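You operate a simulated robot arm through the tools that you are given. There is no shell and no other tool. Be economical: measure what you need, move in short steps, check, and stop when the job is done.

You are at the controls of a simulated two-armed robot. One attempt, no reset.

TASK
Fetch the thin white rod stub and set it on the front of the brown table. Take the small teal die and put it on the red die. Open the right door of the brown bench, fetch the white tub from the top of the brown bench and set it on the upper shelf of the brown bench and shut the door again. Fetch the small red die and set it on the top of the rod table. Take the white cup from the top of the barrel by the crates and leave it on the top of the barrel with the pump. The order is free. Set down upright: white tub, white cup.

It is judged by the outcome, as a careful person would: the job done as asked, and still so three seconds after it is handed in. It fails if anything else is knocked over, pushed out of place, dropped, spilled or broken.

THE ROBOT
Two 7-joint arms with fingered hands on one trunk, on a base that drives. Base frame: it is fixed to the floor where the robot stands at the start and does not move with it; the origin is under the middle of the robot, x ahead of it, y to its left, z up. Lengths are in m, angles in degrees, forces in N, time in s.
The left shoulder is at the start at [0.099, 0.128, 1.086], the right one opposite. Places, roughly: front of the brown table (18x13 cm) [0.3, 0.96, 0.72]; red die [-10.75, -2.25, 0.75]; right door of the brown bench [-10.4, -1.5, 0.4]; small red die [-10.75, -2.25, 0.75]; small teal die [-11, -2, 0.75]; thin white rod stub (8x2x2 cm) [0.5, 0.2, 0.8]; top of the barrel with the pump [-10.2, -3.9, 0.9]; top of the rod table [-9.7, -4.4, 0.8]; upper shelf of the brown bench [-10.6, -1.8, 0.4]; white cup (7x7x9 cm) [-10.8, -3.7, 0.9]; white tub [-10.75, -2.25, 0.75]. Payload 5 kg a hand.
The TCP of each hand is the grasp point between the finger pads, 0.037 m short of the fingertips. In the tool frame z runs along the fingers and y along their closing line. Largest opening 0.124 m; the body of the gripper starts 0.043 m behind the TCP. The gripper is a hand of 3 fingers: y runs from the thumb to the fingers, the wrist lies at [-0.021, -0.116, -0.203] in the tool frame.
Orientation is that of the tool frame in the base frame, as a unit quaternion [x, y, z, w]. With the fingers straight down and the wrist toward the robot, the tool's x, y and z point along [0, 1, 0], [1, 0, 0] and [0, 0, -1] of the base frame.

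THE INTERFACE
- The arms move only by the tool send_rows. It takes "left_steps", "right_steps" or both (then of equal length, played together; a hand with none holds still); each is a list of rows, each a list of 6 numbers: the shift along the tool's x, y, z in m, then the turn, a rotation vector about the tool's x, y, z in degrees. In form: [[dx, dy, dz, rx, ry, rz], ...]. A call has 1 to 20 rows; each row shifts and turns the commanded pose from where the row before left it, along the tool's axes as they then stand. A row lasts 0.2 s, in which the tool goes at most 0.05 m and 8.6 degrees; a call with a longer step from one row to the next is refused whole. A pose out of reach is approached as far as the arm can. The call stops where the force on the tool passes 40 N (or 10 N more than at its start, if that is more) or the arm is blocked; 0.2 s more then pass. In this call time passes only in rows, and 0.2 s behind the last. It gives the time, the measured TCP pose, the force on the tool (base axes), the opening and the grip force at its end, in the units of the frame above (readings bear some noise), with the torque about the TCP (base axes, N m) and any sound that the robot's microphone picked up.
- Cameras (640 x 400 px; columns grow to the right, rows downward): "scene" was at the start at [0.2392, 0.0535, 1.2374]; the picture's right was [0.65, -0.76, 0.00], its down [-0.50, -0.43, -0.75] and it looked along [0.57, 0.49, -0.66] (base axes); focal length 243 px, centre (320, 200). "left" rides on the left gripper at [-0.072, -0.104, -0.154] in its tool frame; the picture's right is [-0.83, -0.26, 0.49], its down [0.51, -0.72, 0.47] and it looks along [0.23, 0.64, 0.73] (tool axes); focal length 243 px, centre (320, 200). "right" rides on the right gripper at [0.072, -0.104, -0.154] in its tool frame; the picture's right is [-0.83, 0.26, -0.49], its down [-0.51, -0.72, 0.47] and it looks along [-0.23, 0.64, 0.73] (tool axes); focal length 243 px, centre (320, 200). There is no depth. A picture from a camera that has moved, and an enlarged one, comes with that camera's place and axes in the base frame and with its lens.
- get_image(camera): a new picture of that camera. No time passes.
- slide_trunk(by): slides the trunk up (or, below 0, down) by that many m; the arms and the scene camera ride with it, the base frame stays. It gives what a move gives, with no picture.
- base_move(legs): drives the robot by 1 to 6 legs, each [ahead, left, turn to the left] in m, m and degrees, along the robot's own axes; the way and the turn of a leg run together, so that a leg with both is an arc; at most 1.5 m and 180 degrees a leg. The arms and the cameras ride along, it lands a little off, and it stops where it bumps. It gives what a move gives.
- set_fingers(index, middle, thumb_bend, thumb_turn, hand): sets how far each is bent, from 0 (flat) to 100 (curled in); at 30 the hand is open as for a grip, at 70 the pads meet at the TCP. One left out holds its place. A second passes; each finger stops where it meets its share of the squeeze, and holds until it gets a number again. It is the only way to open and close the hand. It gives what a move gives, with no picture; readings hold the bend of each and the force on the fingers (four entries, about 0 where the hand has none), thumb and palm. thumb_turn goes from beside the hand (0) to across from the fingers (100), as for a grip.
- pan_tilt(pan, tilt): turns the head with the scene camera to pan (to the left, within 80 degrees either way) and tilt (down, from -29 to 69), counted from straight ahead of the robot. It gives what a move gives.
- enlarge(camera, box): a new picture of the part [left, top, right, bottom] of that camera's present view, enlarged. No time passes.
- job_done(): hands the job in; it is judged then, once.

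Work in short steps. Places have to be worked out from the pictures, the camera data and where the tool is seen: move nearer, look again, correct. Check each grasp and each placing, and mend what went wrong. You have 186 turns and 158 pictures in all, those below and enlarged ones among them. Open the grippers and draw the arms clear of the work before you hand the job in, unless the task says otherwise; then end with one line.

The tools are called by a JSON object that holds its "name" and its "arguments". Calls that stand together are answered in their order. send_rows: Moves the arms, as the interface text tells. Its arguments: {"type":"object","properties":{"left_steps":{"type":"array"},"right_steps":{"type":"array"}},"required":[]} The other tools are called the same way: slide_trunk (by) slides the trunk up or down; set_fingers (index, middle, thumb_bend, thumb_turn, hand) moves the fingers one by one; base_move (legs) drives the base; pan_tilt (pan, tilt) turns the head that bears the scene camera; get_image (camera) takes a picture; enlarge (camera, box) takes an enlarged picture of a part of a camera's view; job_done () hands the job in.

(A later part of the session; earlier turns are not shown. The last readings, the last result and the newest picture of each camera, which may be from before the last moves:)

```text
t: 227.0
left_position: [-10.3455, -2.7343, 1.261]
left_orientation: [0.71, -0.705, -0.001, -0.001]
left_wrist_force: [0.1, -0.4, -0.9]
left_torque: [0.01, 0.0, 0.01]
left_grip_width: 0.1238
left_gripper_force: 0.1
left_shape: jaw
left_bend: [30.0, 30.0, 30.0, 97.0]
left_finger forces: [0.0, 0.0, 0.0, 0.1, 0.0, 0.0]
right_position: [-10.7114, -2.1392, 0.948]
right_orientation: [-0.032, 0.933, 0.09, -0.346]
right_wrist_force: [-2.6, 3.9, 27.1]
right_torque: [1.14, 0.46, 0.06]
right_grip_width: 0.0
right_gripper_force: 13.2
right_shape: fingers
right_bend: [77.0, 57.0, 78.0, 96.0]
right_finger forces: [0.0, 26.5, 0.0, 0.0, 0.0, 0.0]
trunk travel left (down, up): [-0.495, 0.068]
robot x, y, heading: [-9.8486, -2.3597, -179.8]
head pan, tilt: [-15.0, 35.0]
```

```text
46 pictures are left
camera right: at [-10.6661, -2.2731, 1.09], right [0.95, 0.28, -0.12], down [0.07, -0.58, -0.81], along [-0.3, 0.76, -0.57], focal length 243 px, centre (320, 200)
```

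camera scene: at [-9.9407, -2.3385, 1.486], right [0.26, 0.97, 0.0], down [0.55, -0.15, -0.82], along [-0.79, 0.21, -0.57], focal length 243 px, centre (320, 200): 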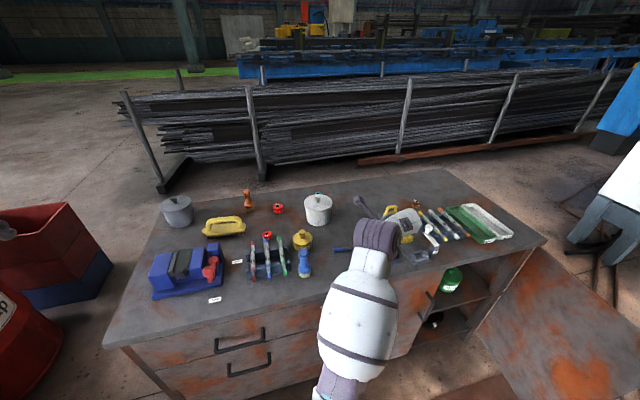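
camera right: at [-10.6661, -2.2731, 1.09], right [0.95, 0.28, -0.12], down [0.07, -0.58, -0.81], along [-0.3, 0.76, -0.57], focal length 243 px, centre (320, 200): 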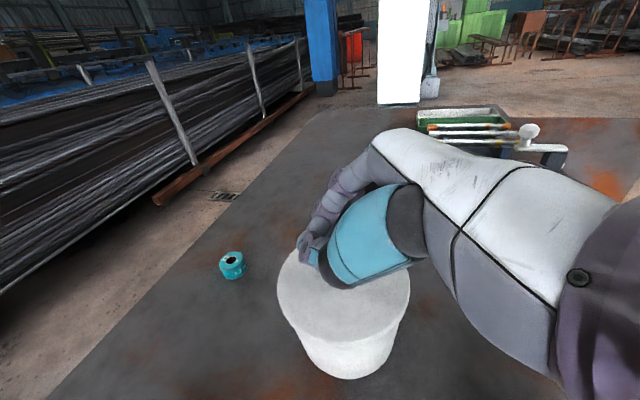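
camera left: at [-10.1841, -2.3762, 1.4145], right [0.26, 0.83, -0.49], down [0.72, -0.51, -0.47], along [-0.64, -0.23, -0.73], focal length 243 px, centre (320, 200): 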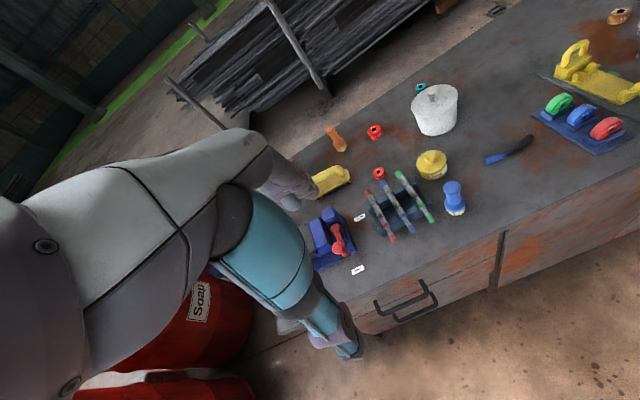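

The fingers closed in front of the knob, and the tub shifted ~1.5 cm toward me. I open, raise, and look again to re-aim.

{"name": "set_fingers", "arguments": {"hand": "right", "index": 50, "middle": 50, "thumb_bend": 50}}

{"name": "send_rows", "arguments": {"right_steps": [[0.0128, 0.0038, -0.015, 0, 0, 0], [0.0128, 0.0038, -0.015, 0, 0, 0], [0.0128, 0.0038, -0.015, 0, 0, 0]]}}

{"name": "get_image", "arguments": {"camera": "right"}}

{"name": "enlarge", "arguments": {"camera": "scene", "box": [260, 150, 420, 250]}}

```text
t: 228.0
left_position: [-10.3446, -2.7344, 1.2607]
left_orientation: [0.709, -0.705, -0.001, -0.001]
left_wrist_force: [-0.2, -0.3, 0.0]
left_torque: [0.01, 0.01, 0.02]
left_grip_width: 0.1237
left_gripper_force: 0.0
left_shape: jaw
left_bend: [30.0, 30.0, 30.0, 97.0]
left_finger forces: [0.1, 0.0, 0.0, 0.1, 0.1, 0.0]
right_position: [-10.7119, -2.1374, 0.9473]
right_orientation: [-0.031, 0.933, 0.089, -0.346]
right_wrist_force: [1.2, -0.9, 20.4]
right_torque: [0.16, 0.38, -0.01]
right_grip_width: 0.0612
right_gripper_force: 10.6
right_shape: fingers
right_bend: [50.0, 51.0, 54.0, 96.0]
right_finger forces: [0.1, 12.1, 0.1, 0.0, 8.3, 0.0]
trunk travel left (down, up): [-0.495, 0.068]
robot x, y, heading: [-9.8481, -2.3587, -179.9]
head pan, tilt: [-15.0, 35.0]
```

```text
t: 228.8
left_position: [-10.3475, -2.7341, 1.2597]
left_orientation: [0.709, -0.705, 0.0, -0.001]
left_wrist_force: [-0.6, 0.0, 0.0]
left_torque: [0.0, 0.0, 0.0]
left_grip_width: 0.1237
left_gripper_force: 0.0
left_shape: jaw
left_bend: [30.0, 30.0, 30.0, 97.0]
left_finger forces: [0.0, 0.0, 0.0, 0.1, 0.0, 0.0]
right_position: [-10.7127, -2.1385, 1.0053]
right_orientation: [-0.03, 0.934, 0.089, -0.344]
right_wrist_force: [0.5, -0.4, -0.7]
right_torque: [0.02, -0.03, 0.03]
right_grip_width: 0.0673
right_gripper_force: 0.1
right_shape: fingers
right_bend: [50.0, 50.0, 50.0, 97.0]
right_finger forces: [0.0, 0.0, 0.1, 0.0, 0.1, 0.0]
trunk travel left (down, up): [-0.495, 0.068]
robot x, y, heading: [-9.8499, -2.3607, -179.8]
head pan, tilt: [-15.0, 35.0]
```

```text
45 pictures are left
camera right: at [-10.6685, -2.2724, 1.1467], right [0.95, 0.28, -0.11], down [0.08, -0.58, -0.81], along [-0.29, 0.76, -0.57], focal length 243 px, centre (320, 200)
```

right: 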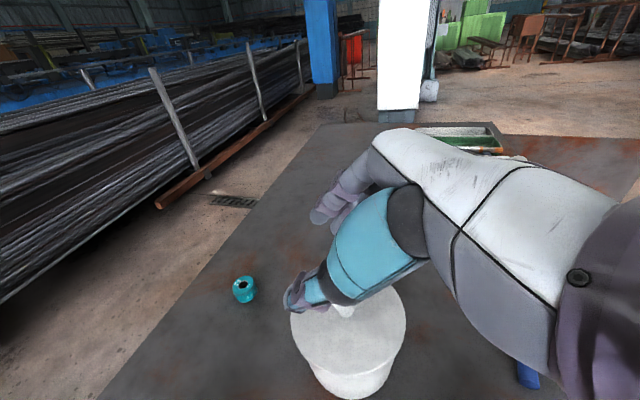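

```text
4.00 times, centred on (340, 200) of scene
camera zoom: at [-10.0398, -2.3392, 1.486], right [0.25, 0.97, 0.0], down [0.55, -0.15, -0.82], along [-0.79, 0.21, -0.57], focal length 974 px, centre (240, 200)
```

zoom: 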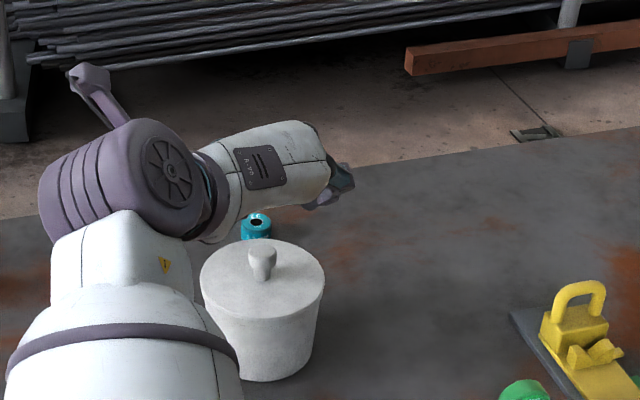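

Knob now at ≈[-10.714,-2.141]; the fingertips close ~3 cm ahead of the TCP. I level the closing line (roll 16°), shift back 3 cm, and descend again.

{"name": "send_rows", "arguments": {"right_steps": [[-0.023, -0.0096, -0.0224, 0, 0, 0], [0, 0, 0, 0, 0, 8], [0, 0, 0, 0, 0, 8]]}}

{"name": "get_image", "arguments": {"camera": "right"}}

```text
t: 229.6
left_position: [-10.349, -2.7338, 1.26]
left_orientation: [0.709, -0.705, 0.0, -0.002]
left_wrist_force: [-0.5, 0.0, 0.3]
left_torque: [0.02, -0.04, -0.01]
left_grip_width: 0.1242
left_gripper_force: 0.1
left_shape: jaw
left_bend: [30.0, 30.0, 30.0, 97.0]
left_finger forces: [0.0, 0.0, 0.1, 0.1, 0.0, 0.0]
right_position: [-10.6832, -2.1479, 1.0053]
right_orientation: [0.101, 0.929, 0.041, -0.354]
right_wrist_force: [-0.3, 0.4, -0.8]
right_torque: [-0.05, 0.02, -0.01]
right_grip_width: 0.0672
right_gripper_force: 0.1
right_shape: fingers
right_bend: [50.0, 50.0, 50.0, 97.0]
right_finger forces: [0.1, 0.1, 0.0, 0.1, 0.0, 0.1]
trunk travel left (down, up): [-0.495, 0.068]
robot x, y, heading: [-9.8516, -2.3615, -179.6]
head pan, tilt: [-15.0, 35.0]
```

```text
43 pictures are left
camera right: at [-10.6572, -2.2622, 1.1684], right [0.98, 0.05, -0.18], down [-0.09, -0.72, -0.69], along [-0.17, 0.7, -0.7], focal length 243 px, centre (320, 200)
```

right: 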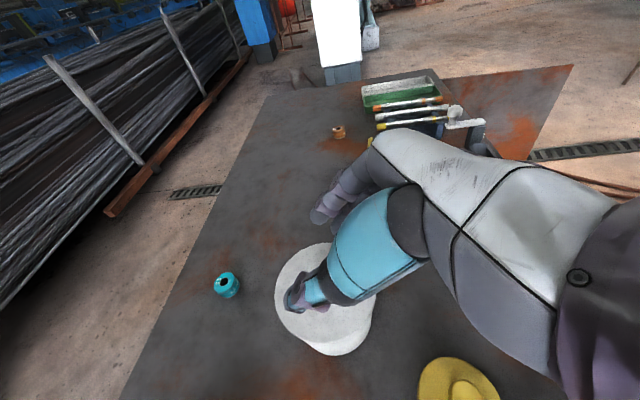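

Closing line is level now. I descend 5.7 cm with force watch.

{"name": "send_rows", "arguments": {"right_steps": [[-0.0127, 0, 0.0142, 0, 0, 0], [-0.0127, 0, 0.0142, 0, 0, 0], [-0.0067, 0, 0.0075, 0, 0, 0], [-0.0033, 0, 0.0037, 0, 0, 0], [-0.0033, 0, 0.0037, 0, 0, 0]]}}

{"name": "set_fingers", "arguments": {"hand": "right", "index": 64, "middle": 64, "thumb_bend": 64}}

{"name": "get_image", "arguments": {"camera": "right"}}

```text
t: 230.8
left_position: [-10.3448, -2.7343, 1.2612]
left_orientation: [0.709, -0.705, -0.001, -0.001]
left_wrist_force: [0.5, 0.1, -0.4]
left_torque: [-0.01, 0.03, 0.05]
left_grip_width: 0.124
left_gripper_force: 0.0
left_shape: jaw
left_bend: [30.0, 30.0, 30.0, 97.0]
left_finger forces: [0.1, 0.0, 0.1, 0.1, 0.0, 0.0]
right_position: [-10.6792, -2.1483, 0.9545]
right_orientation: [0.101, 0.927, 0.042, -0.358]
right_wrist_force: [0.5, 0.8, 20.1]
right_torque: [0.91, 0.04, -0.04]
right_grip_width: 0.0673
right_gripper_force: 9.5
right_shape: fingers
right_bend: [50.0, 49.0, 50.0, 97.0]
right_finger forces: [0.0, 20.0, 0.1, 0.0, 0.0, 0.0]
trunk travel left (down, up): [-0.495, 0.068]
robot x, y, heading: [-9.8505, -2.3578, -179.7]
head pan, tilt: [-15.0, 35.0]
```

```text
t: 231.8
left_position: [-10.3445, -2.7338, 1.2619]
left_orientation: [0.709, -0.705, -0.001, -0.001]
left_wrist_force: [-0.3, 0.6, 0.0]
left_torque: [0.01, 0.04, -0.01]
left_grip_width: 0.1238
left_gripper_force: 0.0
left_shape: jaw
left_bend: [30.0, 30.0, 30.0, 97.0]
left_finger forces: [0.0, 0.0, 0.1, 0.1, 0.0, 0.1]
right_position: [-10.6786, -2.1477, 0.9535]
right_orientation: [0.1, 0.928, 0.042, -0.357]
right_wrist_force: [-1.4, 10.0, 33.7]
right_torque: [1.15, 0.36, -0.08]
right_grip_width: 0.0279
right_gripper_force: 17.0
right_shape: fingers
right_bend: [63.0, 60.0, 63.0, 97.0]
right_finger forces: [1.5, 32.3, 0.1, 0.0, 1.0, 0.0]
trunk travel left (down, up): [-0.495, 0.068]
robot x, y, heading: [-9.8481, -2.36, -179.9]
head pan, tilt: [-15.0, 35.0]
```

```text
42 pictures are left
camera right: at [-10.652, -2.2619, 1.1152], right [0.98, 0.05, -0.19], down [-0.1, -0.71, -0.69], along [-0.17, 0.7, -0.7], focal length 243 px, centre (320, 200)
```

right: 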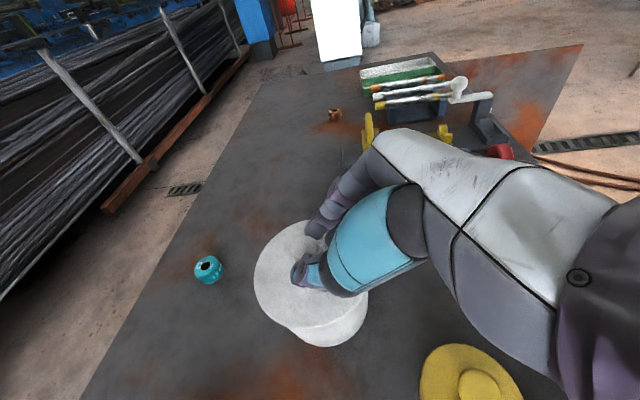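

Fingers appear on both sides of the knob. I relieve 4 mm and close fully.

{"name": "send_rows", "arguments": {"right_steps": [[0.0033, 0, -0.0037, 0, 0, 0]]}}

{"name": "set_fingers", "arguments": {"hand": "right", "index": 85, "middle": 85, "thumb_bend": 85}}

{"name": "enlarge", "arguments": {"camera": "right", "box": [220, 180, 412, 300]}}

```text
t: 232.2
left_position: [-10.3462, -2.7352, 1.2597]
left_orientation: [0.709, -0.705, -0.001, -0.001]
left_wrist_force: [-0.5, -0.5, 0.4]
left_torque: [0.02, 0.0, 0.03]
left_grip_width: 0.1242
left_gripper_force: 0.1
left_shape: jaw
left_bend: [30.0, 30.0, 30.0, 97.0]
left_finger forces: [0.1, 0.0, 0.0, 0.0, 0.0, 0.1]
right_position: [-10.6799, -2.1484, 0.9533]
right_orientation: [0.1, 0.929, 0.04, -0.354]
right_wrist_force: [-0.6, 6.8, 22.3]
right_torque: [0.8, 0.28, 0.01]
right_grip_width: 0.028
right_gripper_force: 12.4
right_shape: fingers
right_bend: [63.0, 61.0, 63.0, 97.0]
right_finger forces: [1.2, 22.4, 0.0, 0.1, 1.3, 0.0]
trunk travel left (down, up): [-0.495, 0.068]
robot x, y, heading: [-9.8514, -2.3583, -179.6]
head pan, tilt: [-15.0, 35.0]
```

```text
t: 233.2
left_position: [-10.3473, -2.734, 1.259]
left_orientation: [0.709, -0.705, 0.001, -0.001]
left_wrist_force: [-0.2, 0.0, -0.1]
left_torque: [-0.04, -0.01, 0.01]
left_grip_width: 0.1237
left_gripper_force: 0.0
left_shape: jaw
left_bend: [30.0, 30.0, 30.0, 97.0]
left_finger forces: [0.0, 0.1, 0.0, 0.0, 0.1, 0.0]
right_position: [-10.6809, -2.1483, 0.9506]
right_orientation: [0.1, 0.929, 0.041, -0.353]
right_wrist_force: [0.9, 0.7, -0.1]
right_torque: [0.0, -0.13, -0.04]
right_grip_width: 0.0232
right_gripper_force: 20.7
right_shape: fingers
right_bend: [52.0, 85.0, 74.0, 99.0]
right_finger forces: [20.0, 0.0, 0.0, 0.1, 21.1, 0.0]
trunk travel left (down, up): [-0.495, 0.068]
robot x, y, heading: [-9.8496, -2.3532, -180.1]
head pan, tilt: [-15.0, 35.0]
```

```text
3.33 times, centred on (316, 240) of right
camera zoom: at [-10.6559, -2.2619, 1.1139], right [0.98, 0.05, -0.18], down [-0.09, -0.72, -0.69], along [-0.17, 0.7, -0.7], focal length 809 px, centre (333, 67)
```

zoom: 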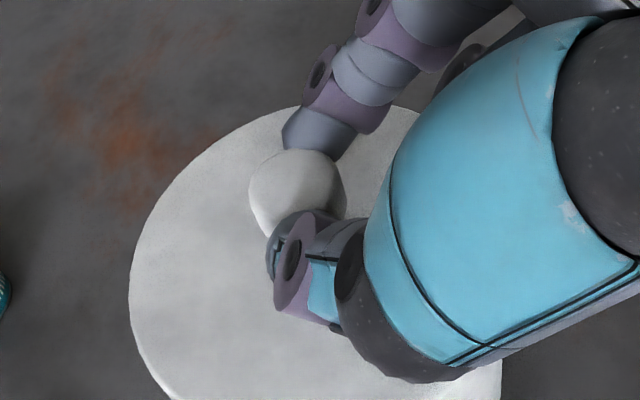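

The knob is pinched between index and thumb at 20 N. I test-lift 3 cm slowly.

{"name": "send_rows", "arguments": {"right_steps": [[0.0033, 0, -0.0037, 0, 0, 0], [0.0067, 0, -0.0075, 0, 0, 0], [0.01, 0, -0.0112, 0, 0, 0]]}}

{"name": "get_image", "arguments": {"camera": "right"}}

```text
t: 234.0
left_position: [-10.3479, -2.7348, 1.2596]
left_orientation: [0.709, -0.705, 0.001, -0.002]
left_wrist_force: [0.4, 0.4, -1.1]
left_torque: [-0.02, -0.02, 0.0]
left_grip_width: 0.124
left_gripper_force: 0.1
left_shape: jaw
left_bend: [30.0, 30.0, 30.0, 97.0]
left_finger forces: [0.0, 0.1, 0.0, 0.0, 0.1, 0.1]
right_position: [-10.6814, -2.1472, 0.9831]
right_orientation: [0.101, 0.929, 0.04, -0.353]
right_wrist_force: [-0.8, 0.0, -6.9]
right_torque: [-0.08, -0.14, -0.01]
right_grip_width: 0.0232
right_gripper_force: 20.6
right_shape: fingers
right_bend: [51.0, 85.0, 75.0, 99.0]
right_finger forces: [20.3, 0.0, 0.0, 0.0, 21.8, 0.1]
trunk travel left (down, up): [-0.495, 0.068]
robot x, y, heading: [-9.8479, -2.3664, -180.0]
head pan, tilt: [-15.0, 35.0]
```

```text
40 pictures are left
camera right: at [-10.6561, -2.2619, 1.1457], right [0.98, 0.05, -0.18], down [-0.09, -0.72, -0.69], along [-0.17, 0.7, -0.7], focal length 243 px, centre (320, 200)
```

right: 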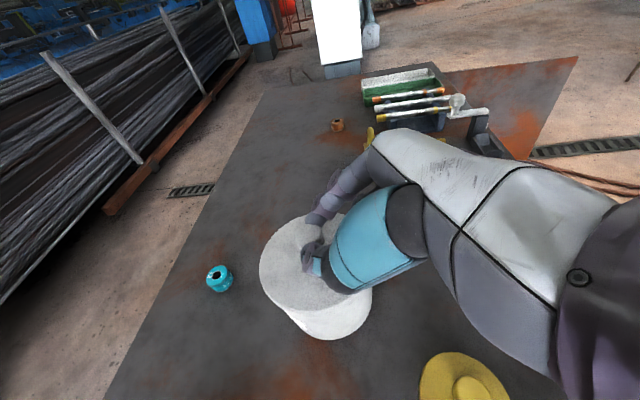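

The whole tub hangs from the knob (7 N load). I raise it 10 cm more, then back the base out and move right to the open door.

{"name": "send_rows", "arguments": {"right_steps": [[0.0111, 0, -0.0124, 0, 0, 0], [0.0166, 0, -0.0187, 0, 0, 0], [0.0166, 0, -0.0187, 0, 0, 0], [0.0166, 0, -0.0187, 0, 0, 0]]}}

{"name": "base_move", "arguments": {"legs": [[-0.25, 0, 0], [-0.25, 0, 0], [0, -0.48, 0]]}}

{"name": "send_rows", "arguments": {"right_steps": [[0, 0, 0, 5.26, 0.04, -5.9], [0, 0, 0, 5.26, 0.04, -5.9], [0, 0, 0, 5.26, 0.04, -5.9], [0, 0, 0, 5.26, 0.04, -5.9], [0, 0, 0, 5.26, 0.04, -5.9], [0, 0, 0, 5.26, 0.04, -5.9], [0, 0, 0, 5.26, 0.04, -5.9]]}}

{"name": "get_image", "arguments": {"camera": "scene"}}

```text
t: 235.0
left_position: [-10.3481, -2.7348, 1.259]
left_orientation: [0.709, -0.705, 0.001, -0.001]
left_wrist_force: [0.2, 0.1, 0.1]
left_torque: [0.0, 0.02, 0.05]
left_grip_width: 0.1239
left_gripper_force: 0.2
left_shape: jaw
left_bend: [30.0, 30.0, 30.0, 97.0]
left_finger forces: [0.0, 0.0, 0.0, 0.0, 0.0, 0.0]
right_position: [-10.6826, -2.1513, 1.0746]
right_orientation: [0.1, 0.929, 0.041, -0.354]
right_wrist_force: [-0.4, -0.8, -6.3]
right_torque: [-0.08, -0.11, 0.0]
right_grip_width: 0.0232
right_gripper_force: 20.9
right_shape: fingers
right_bend: [51.0, 85.0, 75.0, 99.0]
right_finger forces: [20.3, 0.0, 0.0, 0.0, 21.7, 0.1]
trunk travel left (down, up): [-0.495, 0.068]
robot x, y, heading: [-9.85, -2.3603, -179.9]
head pan, tilt: [-15.0, 35.0]
```

```text
t: 242.7
left_position: [-9.8442, -2.2338, 1.2595]
left_orientation: [-0.705, 0.709, -0.001, 0.002]
left_wrist_force: [0.3, 0.2, 0.2]
left_torque: [0.02, -0.01, 0.01]
left_grip_width: 0.1236
left_gripper_force: 0.0
left_shape: jaw
left_bend: [30.0, 30.0, 30.0, 97.0]
left_finger forces: [0.0, 0.1, 0.1, 0.0, 0.0, 0.0]
right_position: [-10.1727, -1.6473, 1.0746]
right_orientation: [0.105, 0.929, 0.043, -0.353]
right_wrist_force: [-0.3, -0.9, -5.6]
right_torque: [-0.09, -0.14, -0.03]
right_grip_width: 0.0233
right_gripper_force: 20.5
right_shape: fingers
right_bend: [51.0, 85.0, 75.0, 99.0]
right_finger forces: [20.3, 0.0, 0.0, 0.0, 21.7, 0.1]
trunk travel left (down, up): [-0.495, 0.068]
robot x, y, heading: [-9.3436, -1.8679, 179.9]
head pan, tilt: [-15.0, 35.0]
```

```text
t: 244.3
left_position: [-9.8446, -2.2327, 1.259]
left_orientation: [-0.706, 0.709, -0.001, 0.001]
left_wrist_force: [-0.4, 0.3, 1.0]
left_torque: [-0.03, -0.04, 0.0]
left_grip_width: 0.1238
left_gripper_force: 0.2
left_shape: jaw
left_bend: [30.0, 30.0, 30.0, 97.0]
left_finger forces: [0.0, 0.0, 0.1, 0.1, 0.0, 0.1]
right_position: [-10.1731, -1.6467, 1.074]
right_orientation: [-0.339, 0.871, -0.127, -0.332]
right_wrist_force: [-0.4, -0.1, -5.9]
right_torque: [0.06, -0.2, 0.06]
right_grip_width: 0.0226
right_gripper_force: 20.7
right_shape: fingers
right_bend: [51.0, 85.0, 75.0, 99.0]
right_finger forces: [20.5, 0.1, 0.1, 0.1, 21.9, 0.1]
trunk travel left (down, up): [-0.495, 0.068]
robot x, y, heading: [-9.3425, -1.8634, 179.7]
head pan, tilt: [-15.0, 35.0]
```

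```text
39 pictures are left
camera scene: at [-9.5334, -1.8413, 1.4858], right [0.26, 0.96, 0.0], down [0.55, -0.15, -0.82], along [-0.79, 0.22, -0.57], focal length 243 px, centre (320, 200)
```

scene: 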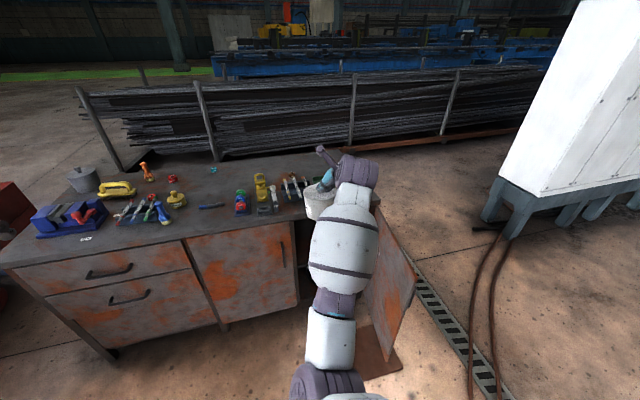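

Tub hangs steady. I lower the trunk 0.40 m in front of the opening and look in.

{"name": "slide_trunk", "arguments": {"by": -0.4}}

{"name": "pan_tilt", "arguments": {"pan": -20, "tilt": 30}}

{"name": "get_image", "arguments": {"camera": "scene"}}

{"name": "get_image", "arguments": {"camera": "right"}}

```text
t: 248.1
left_position: [-9.8662, -2.2338, 0.8227]
left_orientation: [-0.705, 0.708, -0.027, 0.028]
left_wrist_force: [0.6, -0.3, 1.1]
left_torque: [-0.02, 0.04, -0.01]
left_grip_width: 0.1239
left_gripper_force: 0.0
left_shape: jaw
left_bend: [30.0, 30.0, 30.0, 97.0]
left_finger forces: [0.0, 0.0, 0.1, 0.0, 0.0, 0.0]
right_position: [-10.1719, -1.648, 0.675]
right_orientation: [-0.339, 0.871, -0.126, -0.332]
right_wrist_force: [0.6, -0.5, -5.6]
right_torque: [0.09, -0.13, 0.05]
right_grip_width: 0.0229
right_gripper_force: 21.1
right_shape: fingers
right_bend: [51.0, 85.0, 75.0, 99.0]
right_finger forces: [20.3, 0.0, 0.0, 0.1, 21.7, 0.0]
trunk travel left (down, up): [-0.095, 0.468]
robot x, y, heading: [-9.3437, -1.8667, 179.8]
head pan, tilt: [-15.0, 35.0]
```

```text
t: 248.8
left_position: [-9.8664, -2.2335, 0.8226]
left_orientation: [-0.705, 0.708, -0.028, 0.028]
left_wrist_force: [0.2, -0.7, -0.4]
left_torque: [0.0, 0.02, 0.01]
left_grip_width: 0.1239
left_gripper_force: 0.0
left_shape: jaw
left_bend: [30.0, 30.0, 30.0, 97.0]
left_finger forces: [0.0, 0.0, 0.0, 0.0, 0.1, 0.1]
right_position: [-10.1723, -1.6484, 0.674]
right_orientation: [-0.339, 0.871, -0.126, -0.332]
right_wrist_force: [0.5, -0.6, -6.4]
right_torque: [0.09, -0.17, 0.02]
right_grip_width: 0.0231
right_gripper_force: 21.3
right_shape: fingers
right_bend: [51.0, 85.0, 75.0, 99.0]
right_finger forces: [20.3, 0.1, 0.1, 0.0, 21.7, 0.1]
trunk travel left (down, up): [-0.095, 0.468]
robot x, y, heading: [-9.3422, -1.8663, 180.0]
head pan, tilt: [-20.0, 30.0]
```

```text
38 pictures are left
camera scene: at [-9.6739, -1.8336, 1.0467], right [0.35, 0.94, 0.0], down [0.47, -0.17, -0.87], along [-0.81, 0.3, -0.5], focal length 243 px, centre (320, 200)
```

scene: 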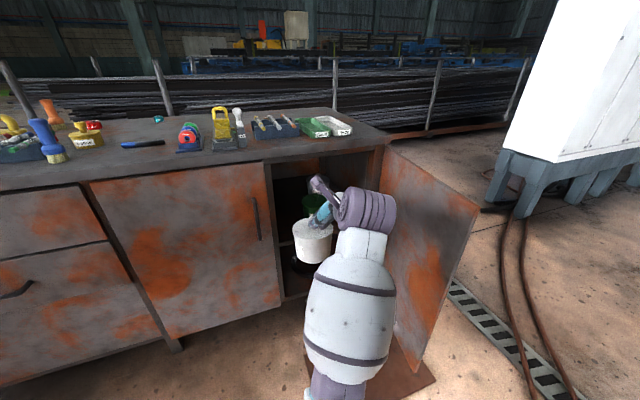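

```text
37 pictures are left
camera right: at [-10.0651, -1.6928, 0.837], right [0.52, 0.83, -0.18], down [0.53, -0.49, -0.69], along [-0.67, 0.26, -0.7], focal length 243 px, centre (320, 200)
```

right: 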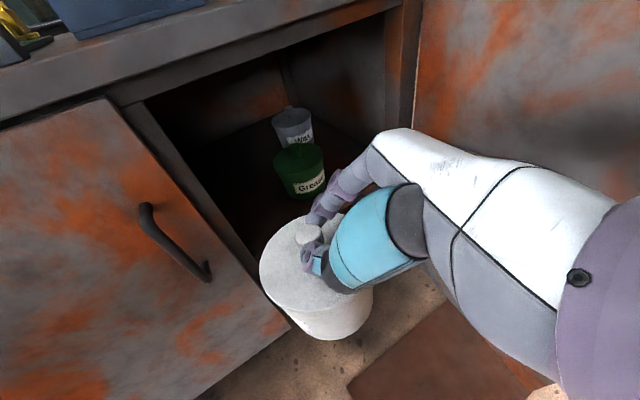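

Clear view: post edge at y≈-1.745, green pot at ≈[-10.465,-1.56]. Tub now at ≈[-10.21,-1.657]. I drive forward 0.15 with a small left shift.

{"name": "base_move", "arguments": {"legs": [[0.15, 0.02, 0]]}}

{"name": "get_image", "arguments": {"camera": "right"}}

```text
t: 250.1
left_position: [-10.0156, -2.2535, 0.8221]
left_orientation: [-0.705, 0.708, -0.028, 0.029]
left_wrist_force: [-0.7, -0.7, -0.4]
left_torque: [-0.01, -0.04, 0.02]
left_grip_width: 0.1241
left_gripper_force: 0.0
left_shape: jaw
left_bend: [30.0, 30.0, 30.0, 97.0]
left_finger forces: [0.0, 0.0, 0.0, 0.0, 0.1, 0.1]
right_position: [-10.3209, -1.6683, 0.6734]
right_orientation: [-0.338, 0.871, -0.127, -0.333]
right_wrist_force: [-0.6, -0.3, -6.5]
right_torque: [0.07, -0.13, 0.02]
right_grip_width: 0.0229
right_gripper_force: 21.6
right_shape: fingers
right_bend: [51.0, 85.0, 75.0, 99.0]
right_finger forces: [20.6, 0.1, 0.0, 0.1, 21.7, 0.0]
trunk travel left (down, up): [-0.095, 0.468]
robot x, y, heading: [-9.4902, -1.8859, 179.8]
head pan, tilt: [-20.0, 30.0]
```

```text
36 pictures are left
camera right: at [-10.2142, -1.7121, 0.8365], right [0.52, 0.83, -0.18], down [0.53, -0.49, -0.69], along [-0.67, 0.26, -0.7], focal length 243 px, centre (320, 200)
```

right: 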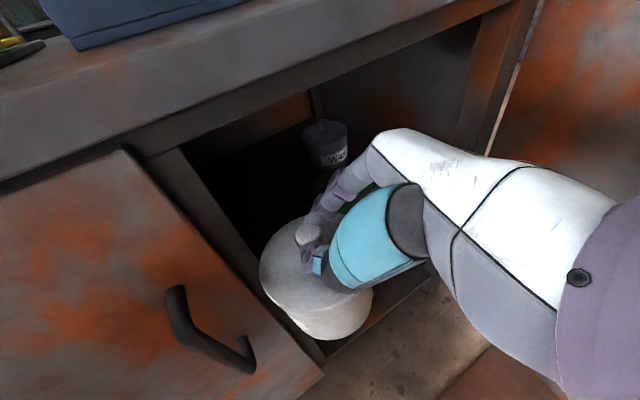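

Tub is centred between post and pot path. I advance another 9.5 cm.

{"name": "base_move", "arguments": {"legs": [[0.095, 0.01, 0]]}}

{"name": "get_image", "arguments": {"camera": "right"}}

```text
t: 251.3
left_position: [-10.1082, -2.2622, 0.822]
left_orientation: [-0.705, 0.708, -0.028, 0.029]
left_wrist_force: [0.0, -0.6, -0.2]
left_torque: [0.02, -0.01, 0.0]
left_grip_width: 0.1241
left_gripper_force: 0.0
left_shape: jaw
left_bend: [30.0, 30.0, 30.0, 97.0]
left_finger forces: [0.0, 0.0, 0.1, 0.0, 0.0, 0.0]
right_position: [-10.4138, -1.6737, 0.6722]
right_orientation: [-0.338, 0.871, -0.128, -0.333]
right_wrist_force: [0.5, 0.0, -6.1]
right_torque: [0.02, -0.15, 0.03]
right_grip_width: 0.0228
right_gripper_force: 21.8
right_shape: fingers
right_bend: [50.0, 85.0, 76.0, 99.0]
right_finger forces: [21.5, 0.1, 0.1, 0.0, 22.2, 0.0]
trunk travel left (down, up): [-0.095, 0.468]
robot x, y, heading: [-9.5824, -1.8952, 179.6]
head pan, tilt: [-20.0, 30.0]
```

```text
35 pictures are left
camera right: at [-10.3076, -1.7213, 0.8363], right [0.52, 0.83, -0.18], down [0.53, -0.49, -0.69], along [-0.66, 0.26, -0.7], focal length 243 px, centre (320, 200)
```

right: 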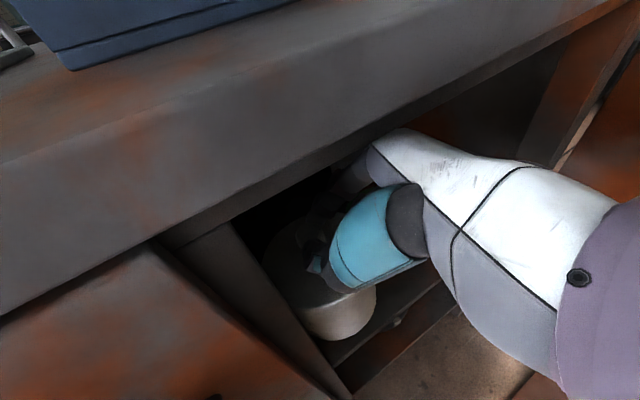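

Tub at ≈[-10.453,-1.683], inside. I lower slowly until the shelf takes the load.

{"name": "send_rows", "arguments": {"right_steps": [[-0.0067, 0, 0.0075, 0, 0, 0], [-0.0067, 0, 0.0075, 0, 0, 0], [-0.0067, 0, 0.0075, 0, 0, 0], [-0.0033, 0, 0.0037, 0, 0, 0]]}}

{"name": "send_rows", "arguments": {"right_steps": [[-0.0027, 0, 0.003, 0, 0, 0], [-0.0027, 0, 0.003, 0, 0, 0]]}}

```text
t: 252.3
left_position: [-10.1088, -2.2623, 0.8222]
left_orientation: [-0.704, 0.709, -0.028, 0.029]
left_wrist_force: [-0.1, -0.5, -0.4]
left_torque: [-0.01, 0.02, -0.01]
left_grip_width: 0.1239
left_gripper_force: 0.1
left_shape: jaw
left_bend: [30.0, 30.0, 30.0, 97.0]
left_finger forces: [0.0, 0.1, 0.1, 0.0, 0.0, 0.1]
right_position: [-10.4134, -1.6769, 0.6391]
right_orientation: [-0.338, 0.871, -0.127, -0.333]
right_wrist_force: [-1.2, -0.8, -5.6]
right_torque: [0.04, -0.16, 0.0]
right_grip_width: 0.0224
right_gripper_force: 22.6
right_shape: fingers
right_bend: [50.0, 85.0, 76.0, 99.0]
right_finger forces: [21.4, 0.0, 0.0, 0.0, 22.3, 0.0]
trunk travel left (down, up): [-0.095, 0.468]
robot x, y, heading: [-9.5833, -1.8934, 179.9]
head pan, tilt: [-20.0, 30.0]
```

```text
t: 252.9
left_position: [-10.1093, -2.2624, 0.8222]
left_orientation: [-0.704, 0.709, -0.029, 0.029]
left_wrist_force: [0.3, 0.3, 0.1]
left_torque: [0.0, 0.0, 0.01]
left_grip_width: 0.1238
left_gripper_force: 0.2
left_shape: jaw
left_bend: [30.0, 30.0, 30.0, 97.0]
left_finger forces: [0.0, 0.0, 0.1, 0.1, 0.1, 0.1]
right_position: [-10.4138, -1.6755, 0.6311]
right_orientation: [-0.339, 0.871, -0.127, -0.333]
right_wrist_force: [0.1, -0.6, -5.4]
right_torque: [0.02, -0.19, 0.01]
right_grip_width: 0.0229
right_gripper_force: 21.7
right_shape: fingers
right_bend: [50.0, 85.0, 76.0, 99.0]
right_finger forces: [21.5, 0.0, 0.0, 0.0, 22.1, 0.0]
trunk travel left (down, up): [-0.095, 0.468]
robot x, y, heading: [-9.5812, -1.8941, 179.6]
head pan, tilt: [-20.0, 30.0]
```

Still hanging at TCP 0.631; I continue in 3 mm steps.

{"name": "send_rows", "arguments": {"right_steps": [[-0.002, 0, 0.0022, 0, 0, 0], [-0.002, 0, 0.0022, 0, 0, 0], [-0.002, 0, 0.0022, 0, 0, 0], [-0.002, 0, 0.0022, 0, 0, 0]]}}

{"name": "get_image", "arguments": {"camera": "right"}}

```text
t: 253.9
left_position: [-10.109, -2.2625, 0.8222]
left_orientation: [-0.705, 0.708, -0.028, 0.029]
left_wrist_force: [0.5, 0.2, 0.0]
left_torque: [0.0, -0.03, 0.01]
left_grip_width: 0.1237
left_gripper_force: 0.1
left_shape: jaw
left_bend: [30.0, 30.0, 30.0, 97.0]
left_finger forces: [0.0, 0.1, 0.0, 0.0, 0.0, 0.0]
right_position: [-10.4152, -1.6765, 0.6183]
right_orientation: [-0.338, 0.871, -0.127, -0.333]
right_wrist_force: [0.3, 1.0, -5.8]
right_torque: [0.02, -0.16, 0.03]
right_grip_width: 0.0226
right_gripper_force: 22.1
right_shape: fingers
right_bend: [50.0, 85.0, 76.0, 99.0]
right_finger forces: [21.5, 0.1, 0.1, 0.0, 22.2, 0.0]
trunk travel left (down, up): [-0.095, 0.468]
robot x, y, heading: [-9.5836, -1.8934, 179.6]
head pan, tilt: [-20.0, 30.0]
```

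```text
34 pictures are left
camera right: at [-10.3075, -1.7214, 0.7816], right [0.52, 0.83, -0.18], down [0.53, -0.49, -0.69], along [-0.67, 0.26, -0.7], focal length 243 px, centre (320, 200)
```

right: 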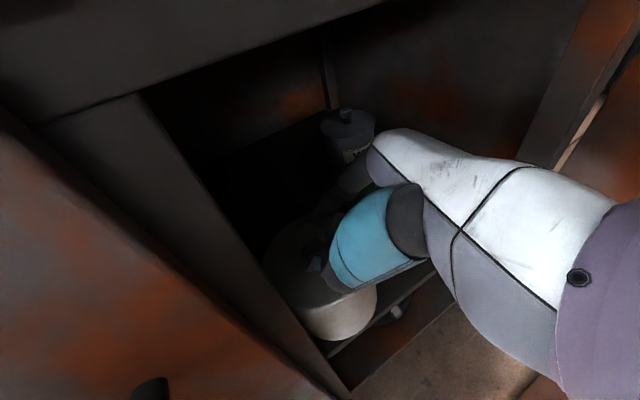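

Not yet touching; I continue down up to 3 cm with small steps.

{"name": "send_rows", "arguments": {"right_steps": [[-0.002, 0, 0.0022, 0, 0, 0], [-0.002, 0, 0.0022, 0, 0, 0], [-0.002, 0, 0.0022, 0, 0, 0], [-0.002, 0, 0.0022, 0, 0, 0], [-0.002, 0, 0.0022, 0, 0, 0]]}}

{"name": "send_rows", "arguments": {"right_steps": [[-0.002, 0, 0.0022, 0, 0, 0], [-0.002, 0, 0.0022, 0, 0, 0], [-0.002, 0, 0.0022, 0, 0, 0], [-0.002, 0, 0.0022, 0, 0, 0]]}}

```text
t: 255.1
left_position: [-10.1078, -2.2625, 0.823]
left_orientation: [-0.705, 0.708, -0.028, 0.029]
left_wrist_force: [0.3, -0.7, -0.2]
left_torque: [0.0, 0.01, 0.03]
left_grip_width: 0.1241
left_gripper_force: 0.0
left_shape: jaw
left_bend: [30.0, 30.0, 30.0, 97.0]
left_finger forces: [0.0, 0.0, 0.0, 0.0, 0.0, 0.1]
right_position: [-10.4148, -1.6745, 0.6042]
right_orientation: [-0.338, 0.871, -0.127, -0.332]
right_wrist_force: [-0.1, -0.1, -6.5]
right_torque: [0.07, -0.14, 0.02]
right_grip_width: 0.0226
right_gripper_force: 21.8
right_shape: fingers
right_bend: [50.0, 85.0, 76.0, 99.0]
right_finger forces: [21.5, 0.1, 0.0, 0.1, 22.2, 0.1]
trunk travel left (down, up): [-0.095, 0.468]
robot x, y, heading: [-9.5838, -1.8918, 179.8]
head pan, tilt: [-20.0, 30.0]
```

```text
t: 256.1
left_position: [-10.109, -2.2613, 0.8217]
left_orientation: [-0.705, 0.708, -0.028, 0.028]
left_wrist_force: [0.1, 0.6, -0.2]
left_torque: [-0.02, 0.03, 0.0]
left_grip_width: 0.1241
left_gripper_force: 0.0
left_shape: jaw
left_bend: [30.0, 30.0, 30.0, 97.0]
left_finger forces: [0.1, 0.0, 0.0, 0.0, 0.1, 0.0]
right_position: [-10.414, -1.6749, 0.5917]
right_orientation: [-0.339, 0.871, -0.128, -0.333]
right_wrist_force: [-0.3, -0.1, -5.7]
right_torque: [0.06, -0.12, 0.04]
right_grip_width: 0.0226
right_gripper_force: 21.6
right_shape: fingers
right_bend: [50.0, 85.0, 76.0, 99.0]
right_finger forces: [21.5, 0.0, 0.1, 0.0, 22.1, 0.0]
trunk travel left (down, up): [-0.095, 0.468]
robot x, y, heading: [-9.581, -1.891, 179.6]
head pan, tilt: [-20.0, 30.0]
```

Still hanging at 0.592. I check the picture before going lower.

{"name": "get_image", "arguments": {"camera": "right"}}

{"name": "enlarge", "arguments": {"camera": "scene", "box": [230, 150, 422, 270]}}

```text
33 pictures are left
camera right: at [-10.3069, -1.7209, 0.7552], right [0.52, 0.83, -0.18], down [0.53, -0.49, -0.69], along [-0.67, 0.26, -0.7], focal length 243 px, centre (320, 200)
```

right: 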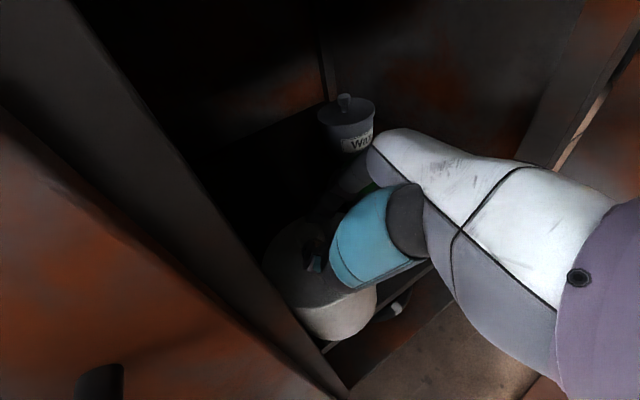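

```text
3.33 times, centred on (326, 210) of scene
camera zoom: at [-9.9157, -1.862, 1.0468], right [0.35, 0.94, 0.0], down [0.47, -0.17, -0.87], along [-0.81, 0.3, -0.5], focal length 812 px, centre (300, 167)
```

zoom: 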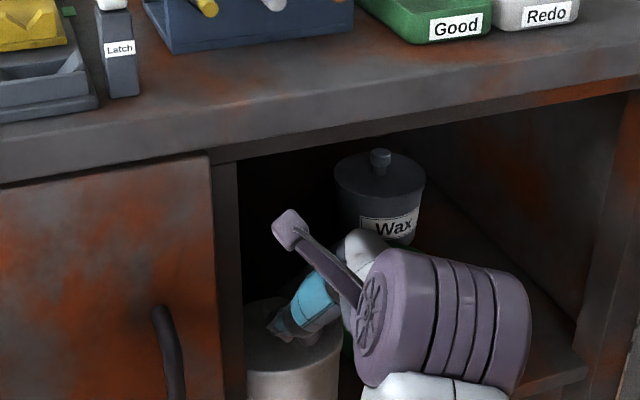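

Shelf edge reads z≈0.455, so contact should be near. I go on in 2 mm steps.

{"name": "send_rows", "arguments": {"right_steps": [[-0.0015, 0, 0.0016, 0, 0, 0], [-0.0015, 0, 0.0016, 0, 0, 0], [-0.0015, 0, 0.0016, 0, 0, 0], [-0.0015, 0, 0.0016, 0, 0, 0]]}}

{"name": "send_rows", "arguments": {"right_steps": [[-0.0015, 0, 0.0016, 0, 0, 0], [-0.0015, 0, 0.0016, 0, 0, 0], [-0.0015, 0, 0.0016, 0, 0, 0], [-0.0015, 0, 0.0016, 0, 0, 0]]}}

```text
t: 257.1
left_position: [-10.1094, -2.2632, 0.8227]
left_orientation: [-0.705, 0.708, -0.027, 0.028]
left_wrist_force: [-0.5, 0.2, 0.8]
left_torque: [-0.03, 0.02, 0.0]
left_grip_width: 0.1238
left_gripper_force: 0.1
left_shape: jaw
left_bend: [30.0, 30.0, 30.0, 97.0]
left_finger forces: [0.0, 0.0, 0.0, 0.0, 0.1, 0.0]
right_position: [-10.4136, -1.674, 0.5829]
right_orientation: [-0.338, 0.871, -0.127, -0.332]
right_wrist_force: [-0.6, 0.1, -6.0]
right_torque: [0.06, -0.13, 0.0]
right_grip_width: 0.0227
right_gripper_force: 21.2
right_shape: fingers
right_bend: [50.0, 85.0, 76.0, 99.0]
right_finger forces: [21.4, 0.0, 0.0, 0.0, 22.2, 0.1]
trunk travel left (down, up): [-0.095, 0.468]
robot x, y, heading: [-9.5815, -1.8936, 179.7]
head pan, tilt: [-20.0, 30.0]
```

```text
t: 258.1
left_position: [-10.1087, -2.2621, 0.8223]
left_orientation: [-0.705, 0.708, -0.027, 0.028]
left_wrist_force: [-0.1, 0.2, 0.5]
left_torque: [0.01, -0.02, 0.02]
left_grip_width: 0.124
left_gripper_force: 0.2
left_shape: jaw
left_bend: [30.0, 30.0, 30.0, 97.0]
left_finger forces: [0.0, 0.0, 0.0, 0.0, 0.1, 0.0]
right_position: [-10.414, -1.6748, 0.5751]
right_orientation: [-0.338, 0.871, -0.127, -0.334]
right_wrist_force: [0.3, 0.3, -3.4]
right_torque: [0.0, -0.03, 0.02]
right_grip_width: 0.0226
right_gripper_force: 22.3
right_shape: fingers
right_bend: [50.0, 85.0, 76.0, 99.0]
right_finger forces: [21.3, 0.0, 0.0, 0.0, 23.2, 0.0]
trunk travel left (down, up): [-0.095, 0.468]
robot x, y, heading: [-9.5818, -1.8965, 179.6]
head pan, tilt: [-20.0, 30.0]
```

Contact begins (load falling to 3.4 N). I lower 3 mm more and release.

{"name": "send_rows", "arguments": {"right_steps": [[-0.0015, 0, 0.0016, 0, 0, 0], [-0.001, 0, 0.0011, 0, 0, 0]]}}

{"name": "set_fingers", "arguments": {"hand": "right", "index": 44, "thumb_bend": 62}}

{"name": "get_image", "arguments": {"camera": "right"}}

```text
t: 258.7
left_position: [-10.1083, -2.2617, 0.8236]
left_orientation: [-0.705, 0.708, -0.027, 0.028]
left_wrist_force: [-0.3, 0.6, -0.3]
left_torque: [0.02, 0.01, -0.01]
left_grip_width: 0.1237
left_gripper_force: 0.0
left_shape: jaw
left_bend: [30.0, 30.0, 30.0, 97.0]
left_finger forces: [0.0, 0.0, 0.0, 0.0, 0.0, 0.0]
right_position: [-10.4131, -1.6744, 0.5729]
right_orientation: [-0.338, 0.87, -0.126, -0.335]
right_wrist_force: [4.1, -0.4, 6.9]
right_torque: [0.01, 0.25, 0.04]
right_grip_width: 0.0226
right_gripper_force: 24.0
right_shape: fingers
right_bend: [50.0, 85.0, 76.0, 98.0]
right_finger forces: [20.9, 0.0, 0.1, 0.0, 26.5, 0.0]
trunk travel left (down, up): [-0.095, 0.468]
robot x, y, heading: [-9.5856, -1.8934, 179.5]
head pan, tilt: [-20.0, 30.0]
```

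```text
t: 259.7
left_position: [-10.1093, -2.2618, 0.8229]
left_orientation: [-0.705, 0.708, -0.027, 0.028]
left_wrist_force: [-0.3, 0.3, 0.5]
left_torque: [-0.03, 0.01, 0.01]
left_grip_width: 0.1238
left_gripper_force: 0.0
left_shape: jaw
left_bend: [30.0, 30.0, 30.0, 97.0]
left_finger forces: [0.0, 0.0, 0.0, 0.0, 0.0, 0.0]
right_position: [-10.4126, -1.6743, 0.5712]
right_orientation: [-0.338, 0.871, -0.126, -0.333]
right_wrist_force: [-0.4, -0.2, -0.1]
right_torque: [0.03, 0.0, 0.01]
right_grip_width: 0.058
right_gripper_force: 0.1
right_shape: fingers
right_bend: [44.0, 85.0, 62.0, 98.0]
right_finger forces: [0.0, 0.0, 0.0, 0.1, 0.0, 0.1]
trunk travel left (down, up): [-0.095, 0.468]
robot x, y, heading: [-9.5816, -1.8955, 179.5]
head pan, tilt: [-20.0, 30.0]
```

```text
31 pictures are left
camera right: at [-10.3056, -1.7204, 0.7337], right [0.52, 0.83, -0.18], down [0.53, -0.49, -0.69], along [-0.67, 0.26, -0.7], focal length 243 px, centre (320, 200)
```

right: 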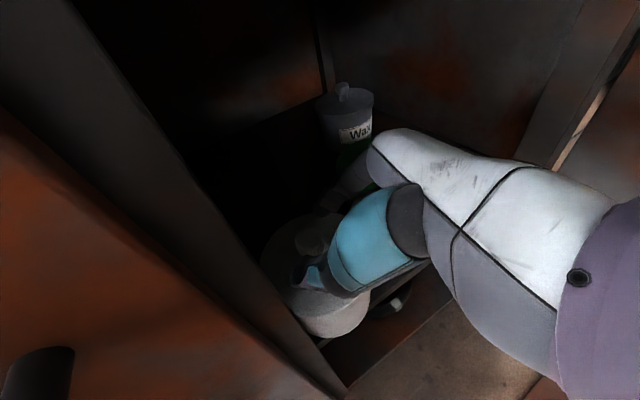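

Released cleanly. I raise 4 cm off the knob, then back the base out and view the tub.

{"name": "send_rows", "arguments": {"right_steps": [[0.0067, 0, -0.0075, 0, 0, 0], [0.0133, 0, -0.015, 0, 0, 0], [0.0133, 0, -0.015, 0, 0, 0]]}}

{"name": "base_move", "arguments": {"legs": [[-0.3, 0, 0]]}}

{"name": "get_image", "arguments": {"camera": "scene"}}

```text
t: 260.5
left_position: [-10.1071, -2.2612, 0.8228]
left_orientation: [-0.704, 0.709, -0.027, 0.028]
left_wrist_force: [0.0, -0.1, 0.3]
left_torque: [0.0, 0.02, 0.0]
left_grip_width: 0.1238
left_gripper_force: 0.1
left_shape: jaw
left_bend: [30.0, 30.0, 30.0, 97.0]
left_finger forces: [0.0, 0.0, 0.1, 0.0, 0.0, 0.0]
right_position: [-10.4121, -1.6746, 0.6215]
right_orientation: [-0.339, 0.871, -0.127, -0.333]
right_wrist_force: [-0.3, -0.5, 0.6]
right_torque: [-0.03, -0.06, 0.04]
right_grip_width: 0.0584
right_gripper_force: 0.0
right_shape: fingers
right_bend: [44.0, 85.0, 62.0, 98.0]
right_finger forces: [0.0, 0.1, 0.0, 0.0, 0.0, 0.0]
trunk travel left (down, up): [-0.095, 0.468]
robot x, y, heading: [-9.5849, -1.8896, 179.9]
head pan, tilt: [-20.0, 30.0]
```

```text
t: 262.5
left_position: [-9.8103, -2.2617, 0.8224]
left_orientation: [-0.703, 0.71, -0.027, 0.028]
left_wrist_force: [0.2, 0.0, -0.1]
left_torque: [0.02, 0.0, 0.01]
left_grip_width: 0.1237
left_gripper_force: 0.1
left_shape: jaw
left_bend: [30.0, 30.0, 30.0, 97.0]
left_finger forces: [0.0, 0.1, 0.0, 0.1, 0.0, 0.1]
right_position: [-10.1108, -1.6719, 0.6218]
right_orientation: [-0.335, 0.872, -0.125, -0.333]
right_wrist_force: [0.1, 0.0, -0.7]
right_torque: [0.01, 0.03, -0.02]
right_grip_width: 0.0584
right_gripper_force: 0.0
right_shape: fingers
right_bend: [44.0, 85.0, 62.0, 98.0]
right_finger forces: [0.0, 0.0, 0.0, 0.1, 0.0, 0.0]
trunk travel left (down, up): [-0.095, 0.468]
robot x, y, heading: [-9.2827, -1.8977, 179.3]
head pan, tilt: [-20.0, 30.0]
```

```text
30 pictures are left
camera scene: at [-9.6137, -1.8629, 1.0471], right [0.35, 0.94, 0.0], down [0.47, -0.18, -0.87], along [-0.81, 0.31, -0.5], focal length 243 px, centre (320, 200)
```

scene: 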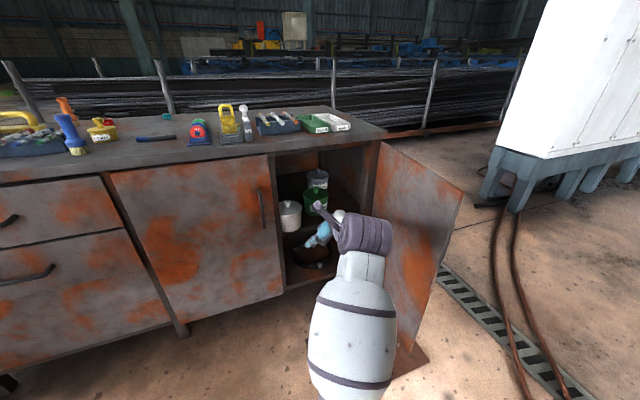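

Tub stands upright on the upper shelf. Now shut the door: back off, go around to the door's outer (right) side.

{"name": "set_fingers", "arguments": {"hand": "right", "index": 75, "middle": 75, "thumb_bend": 72}}

{"name": "base_move", "arguments": {"legs": [[-0.27, 0, 0.7], [0, -0.52, 0], [0.22, 0, 0]]}}

{"name": "send_rows", "arguments": {"right_steps": [[0.0105, -0.0185, 0.0112, 0, 0, 0], [0.0105, -0.0185, 0.0112, 0, 0, 0], [0.0105, -0.0185, 0.0112, 0, 0, 0], [0.0105, -0.0185, 0.0112, 0, 0, 0], [0.0105, -0.0185, 0.0112, 0, 0, 0], [0.0105, -0.0185, 0.0112, 0, 0, 0], [0.0105, -0.0185, 0.0112, 0, 0, 0], [0.0105, -0.0185, 0.0112, 0, 0, 0], [0.0105, -0.0185, 0.0112, 0, 0, 0], [0.0105, -0.0185, 0.0112, 0, 0, 0]]}}

{"name": "get_image", "arguments": {"camera": "scene"}}

```text
t: 263.5
left_position: [-9.8103, -2.2619, 0.8222]
left_orientation: [-0.703, 0.71, -0.028, 0.028]
left_wrist_force: [0.1, 0.3, 0.0]
left_torque: [0.03, 0.0, 0.0]
left_grip_width: 0.1241
left_gripper_force: 0.1
left_shape: jaw
left_bend: [30.0, 30.0, 30.0, 97.0]
left_finger forces: [0.0, 0.0, 0.0, 0.0, 0.1, 0.0]
right_position: [-10.109, -1.6718, 0.6218]
right_orientation: [-0.336, 0.872, -0.124, -0.333]
right_wrist_force: [0.5, 0.6, 0.9]
right_torque: [0.01, 0.02, 0.02]
right_grip_width: 0.0012
right_gripper_force: 0.0
right_shape: fingers
right_bend: [74.0, 75.0, 71.0, 97.0]
right_finger forces: [0.0, 0.1, 0.0, 0.0, 0.1, 0.0]
trunk travel left (down, up): [-0.095, 0.468]
robot x, y, heading: [-9.2807, -1.8932, 179.1]
head pan, tilt: [-20.0, 30.0]
```

```text
t: 271.4
left_position: [-9.7623, -1.7453, 0.822]
left_orientation: [0.707, -0.706, 0.027, -0.029]
left_wrist_force: [0.5, -0.2, -0.6]
left_torque: [0.01, 0.0, 0.01]
left_grip_width: 0.1237
left_gripper_force: 0.0
left_shape: jaw
left_bend: [30.0, 30.0, 30.0, 97.0]
left_finger forces: [0.0, 0.1, 0.0, 0.0, 0.0, 0.0]
right_position: [-10.072, -1.1597, 0.6213]
right_orientation: [-0.342, 0.87, -0.128, -0.332]
right_wrist_force: [-0.4, 0.7, -0.5]
right_torque: [-0.03, 0.01, 0.02]
right_grip_width: 0.0012
right_gripper_force: 0.0
right_shape: fingers
right_bend: [74.0, 75.0, 71.0, 97.0]
right_finger forces: [0.1, 0.0, 0.0, 0.0, 0.0, 0.0]
trunk travel left (down, up): [-0.095, 0.468]
robot x, y, heading: [-9.2435, -1.375, -179.8]
head pan, tilt: [-20.0, 30.0]
```

```text
t: 273.6
left_position: [-9.7616, -1.7464, 0.823]
left_orientation: [0.707, -0.706, 0.027, -0.028]
left_wrist_force: [-0.7, 0.1, -0.5]
left_torque: [-0.03, 0.03, 0.0]
left_grip_width: 0.124
left_gripper_force: 0.1
left_shape: jaw
left_bend: [30.0, 30.0, 30.0, 97.0]
left_finger forces: [0.0, 0.0, 0.0, 0.0, 0.1, 0.0]
right_position: [-10.0554, -1.3993, 0.6048]
right_orientation: [-0.341, 0.87, -0.127, -0.332]
right_wrist_force: [-0.3, 0.9, 0.3]
right_torque: [-0.03, -0.04, 0.03]
right_grip_width: 0.0013
right_gripper_force: 0.1
right_shape: fingers
right_bend: [74.0, 75.0, 71.0, 97.0]
right_finger forces: [0.1, 0.0, 0.0, 0.1, 0.0, 0.1]
trunk travel left (down, up): [-0.095, 0.468]
robot x, y, heading: [-9.2448, -1.3747, -180.1]
head pan, tilt: [-20.0, 30.0]
```

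```text
29 pictures are left
camera scene: at [-9.5717, -1.3437, 1.047], right [0.34, 0.94, 0.0], down [0.47, -0.17, -0.87], along [-0.81, 0.29, -0.5], focal length 243 px, centre (320, 200)
```

scene: 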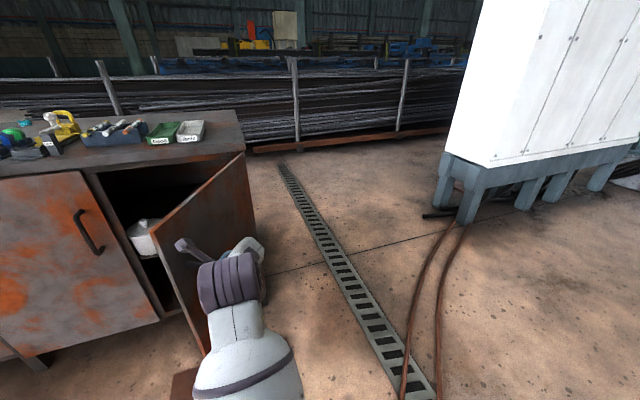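

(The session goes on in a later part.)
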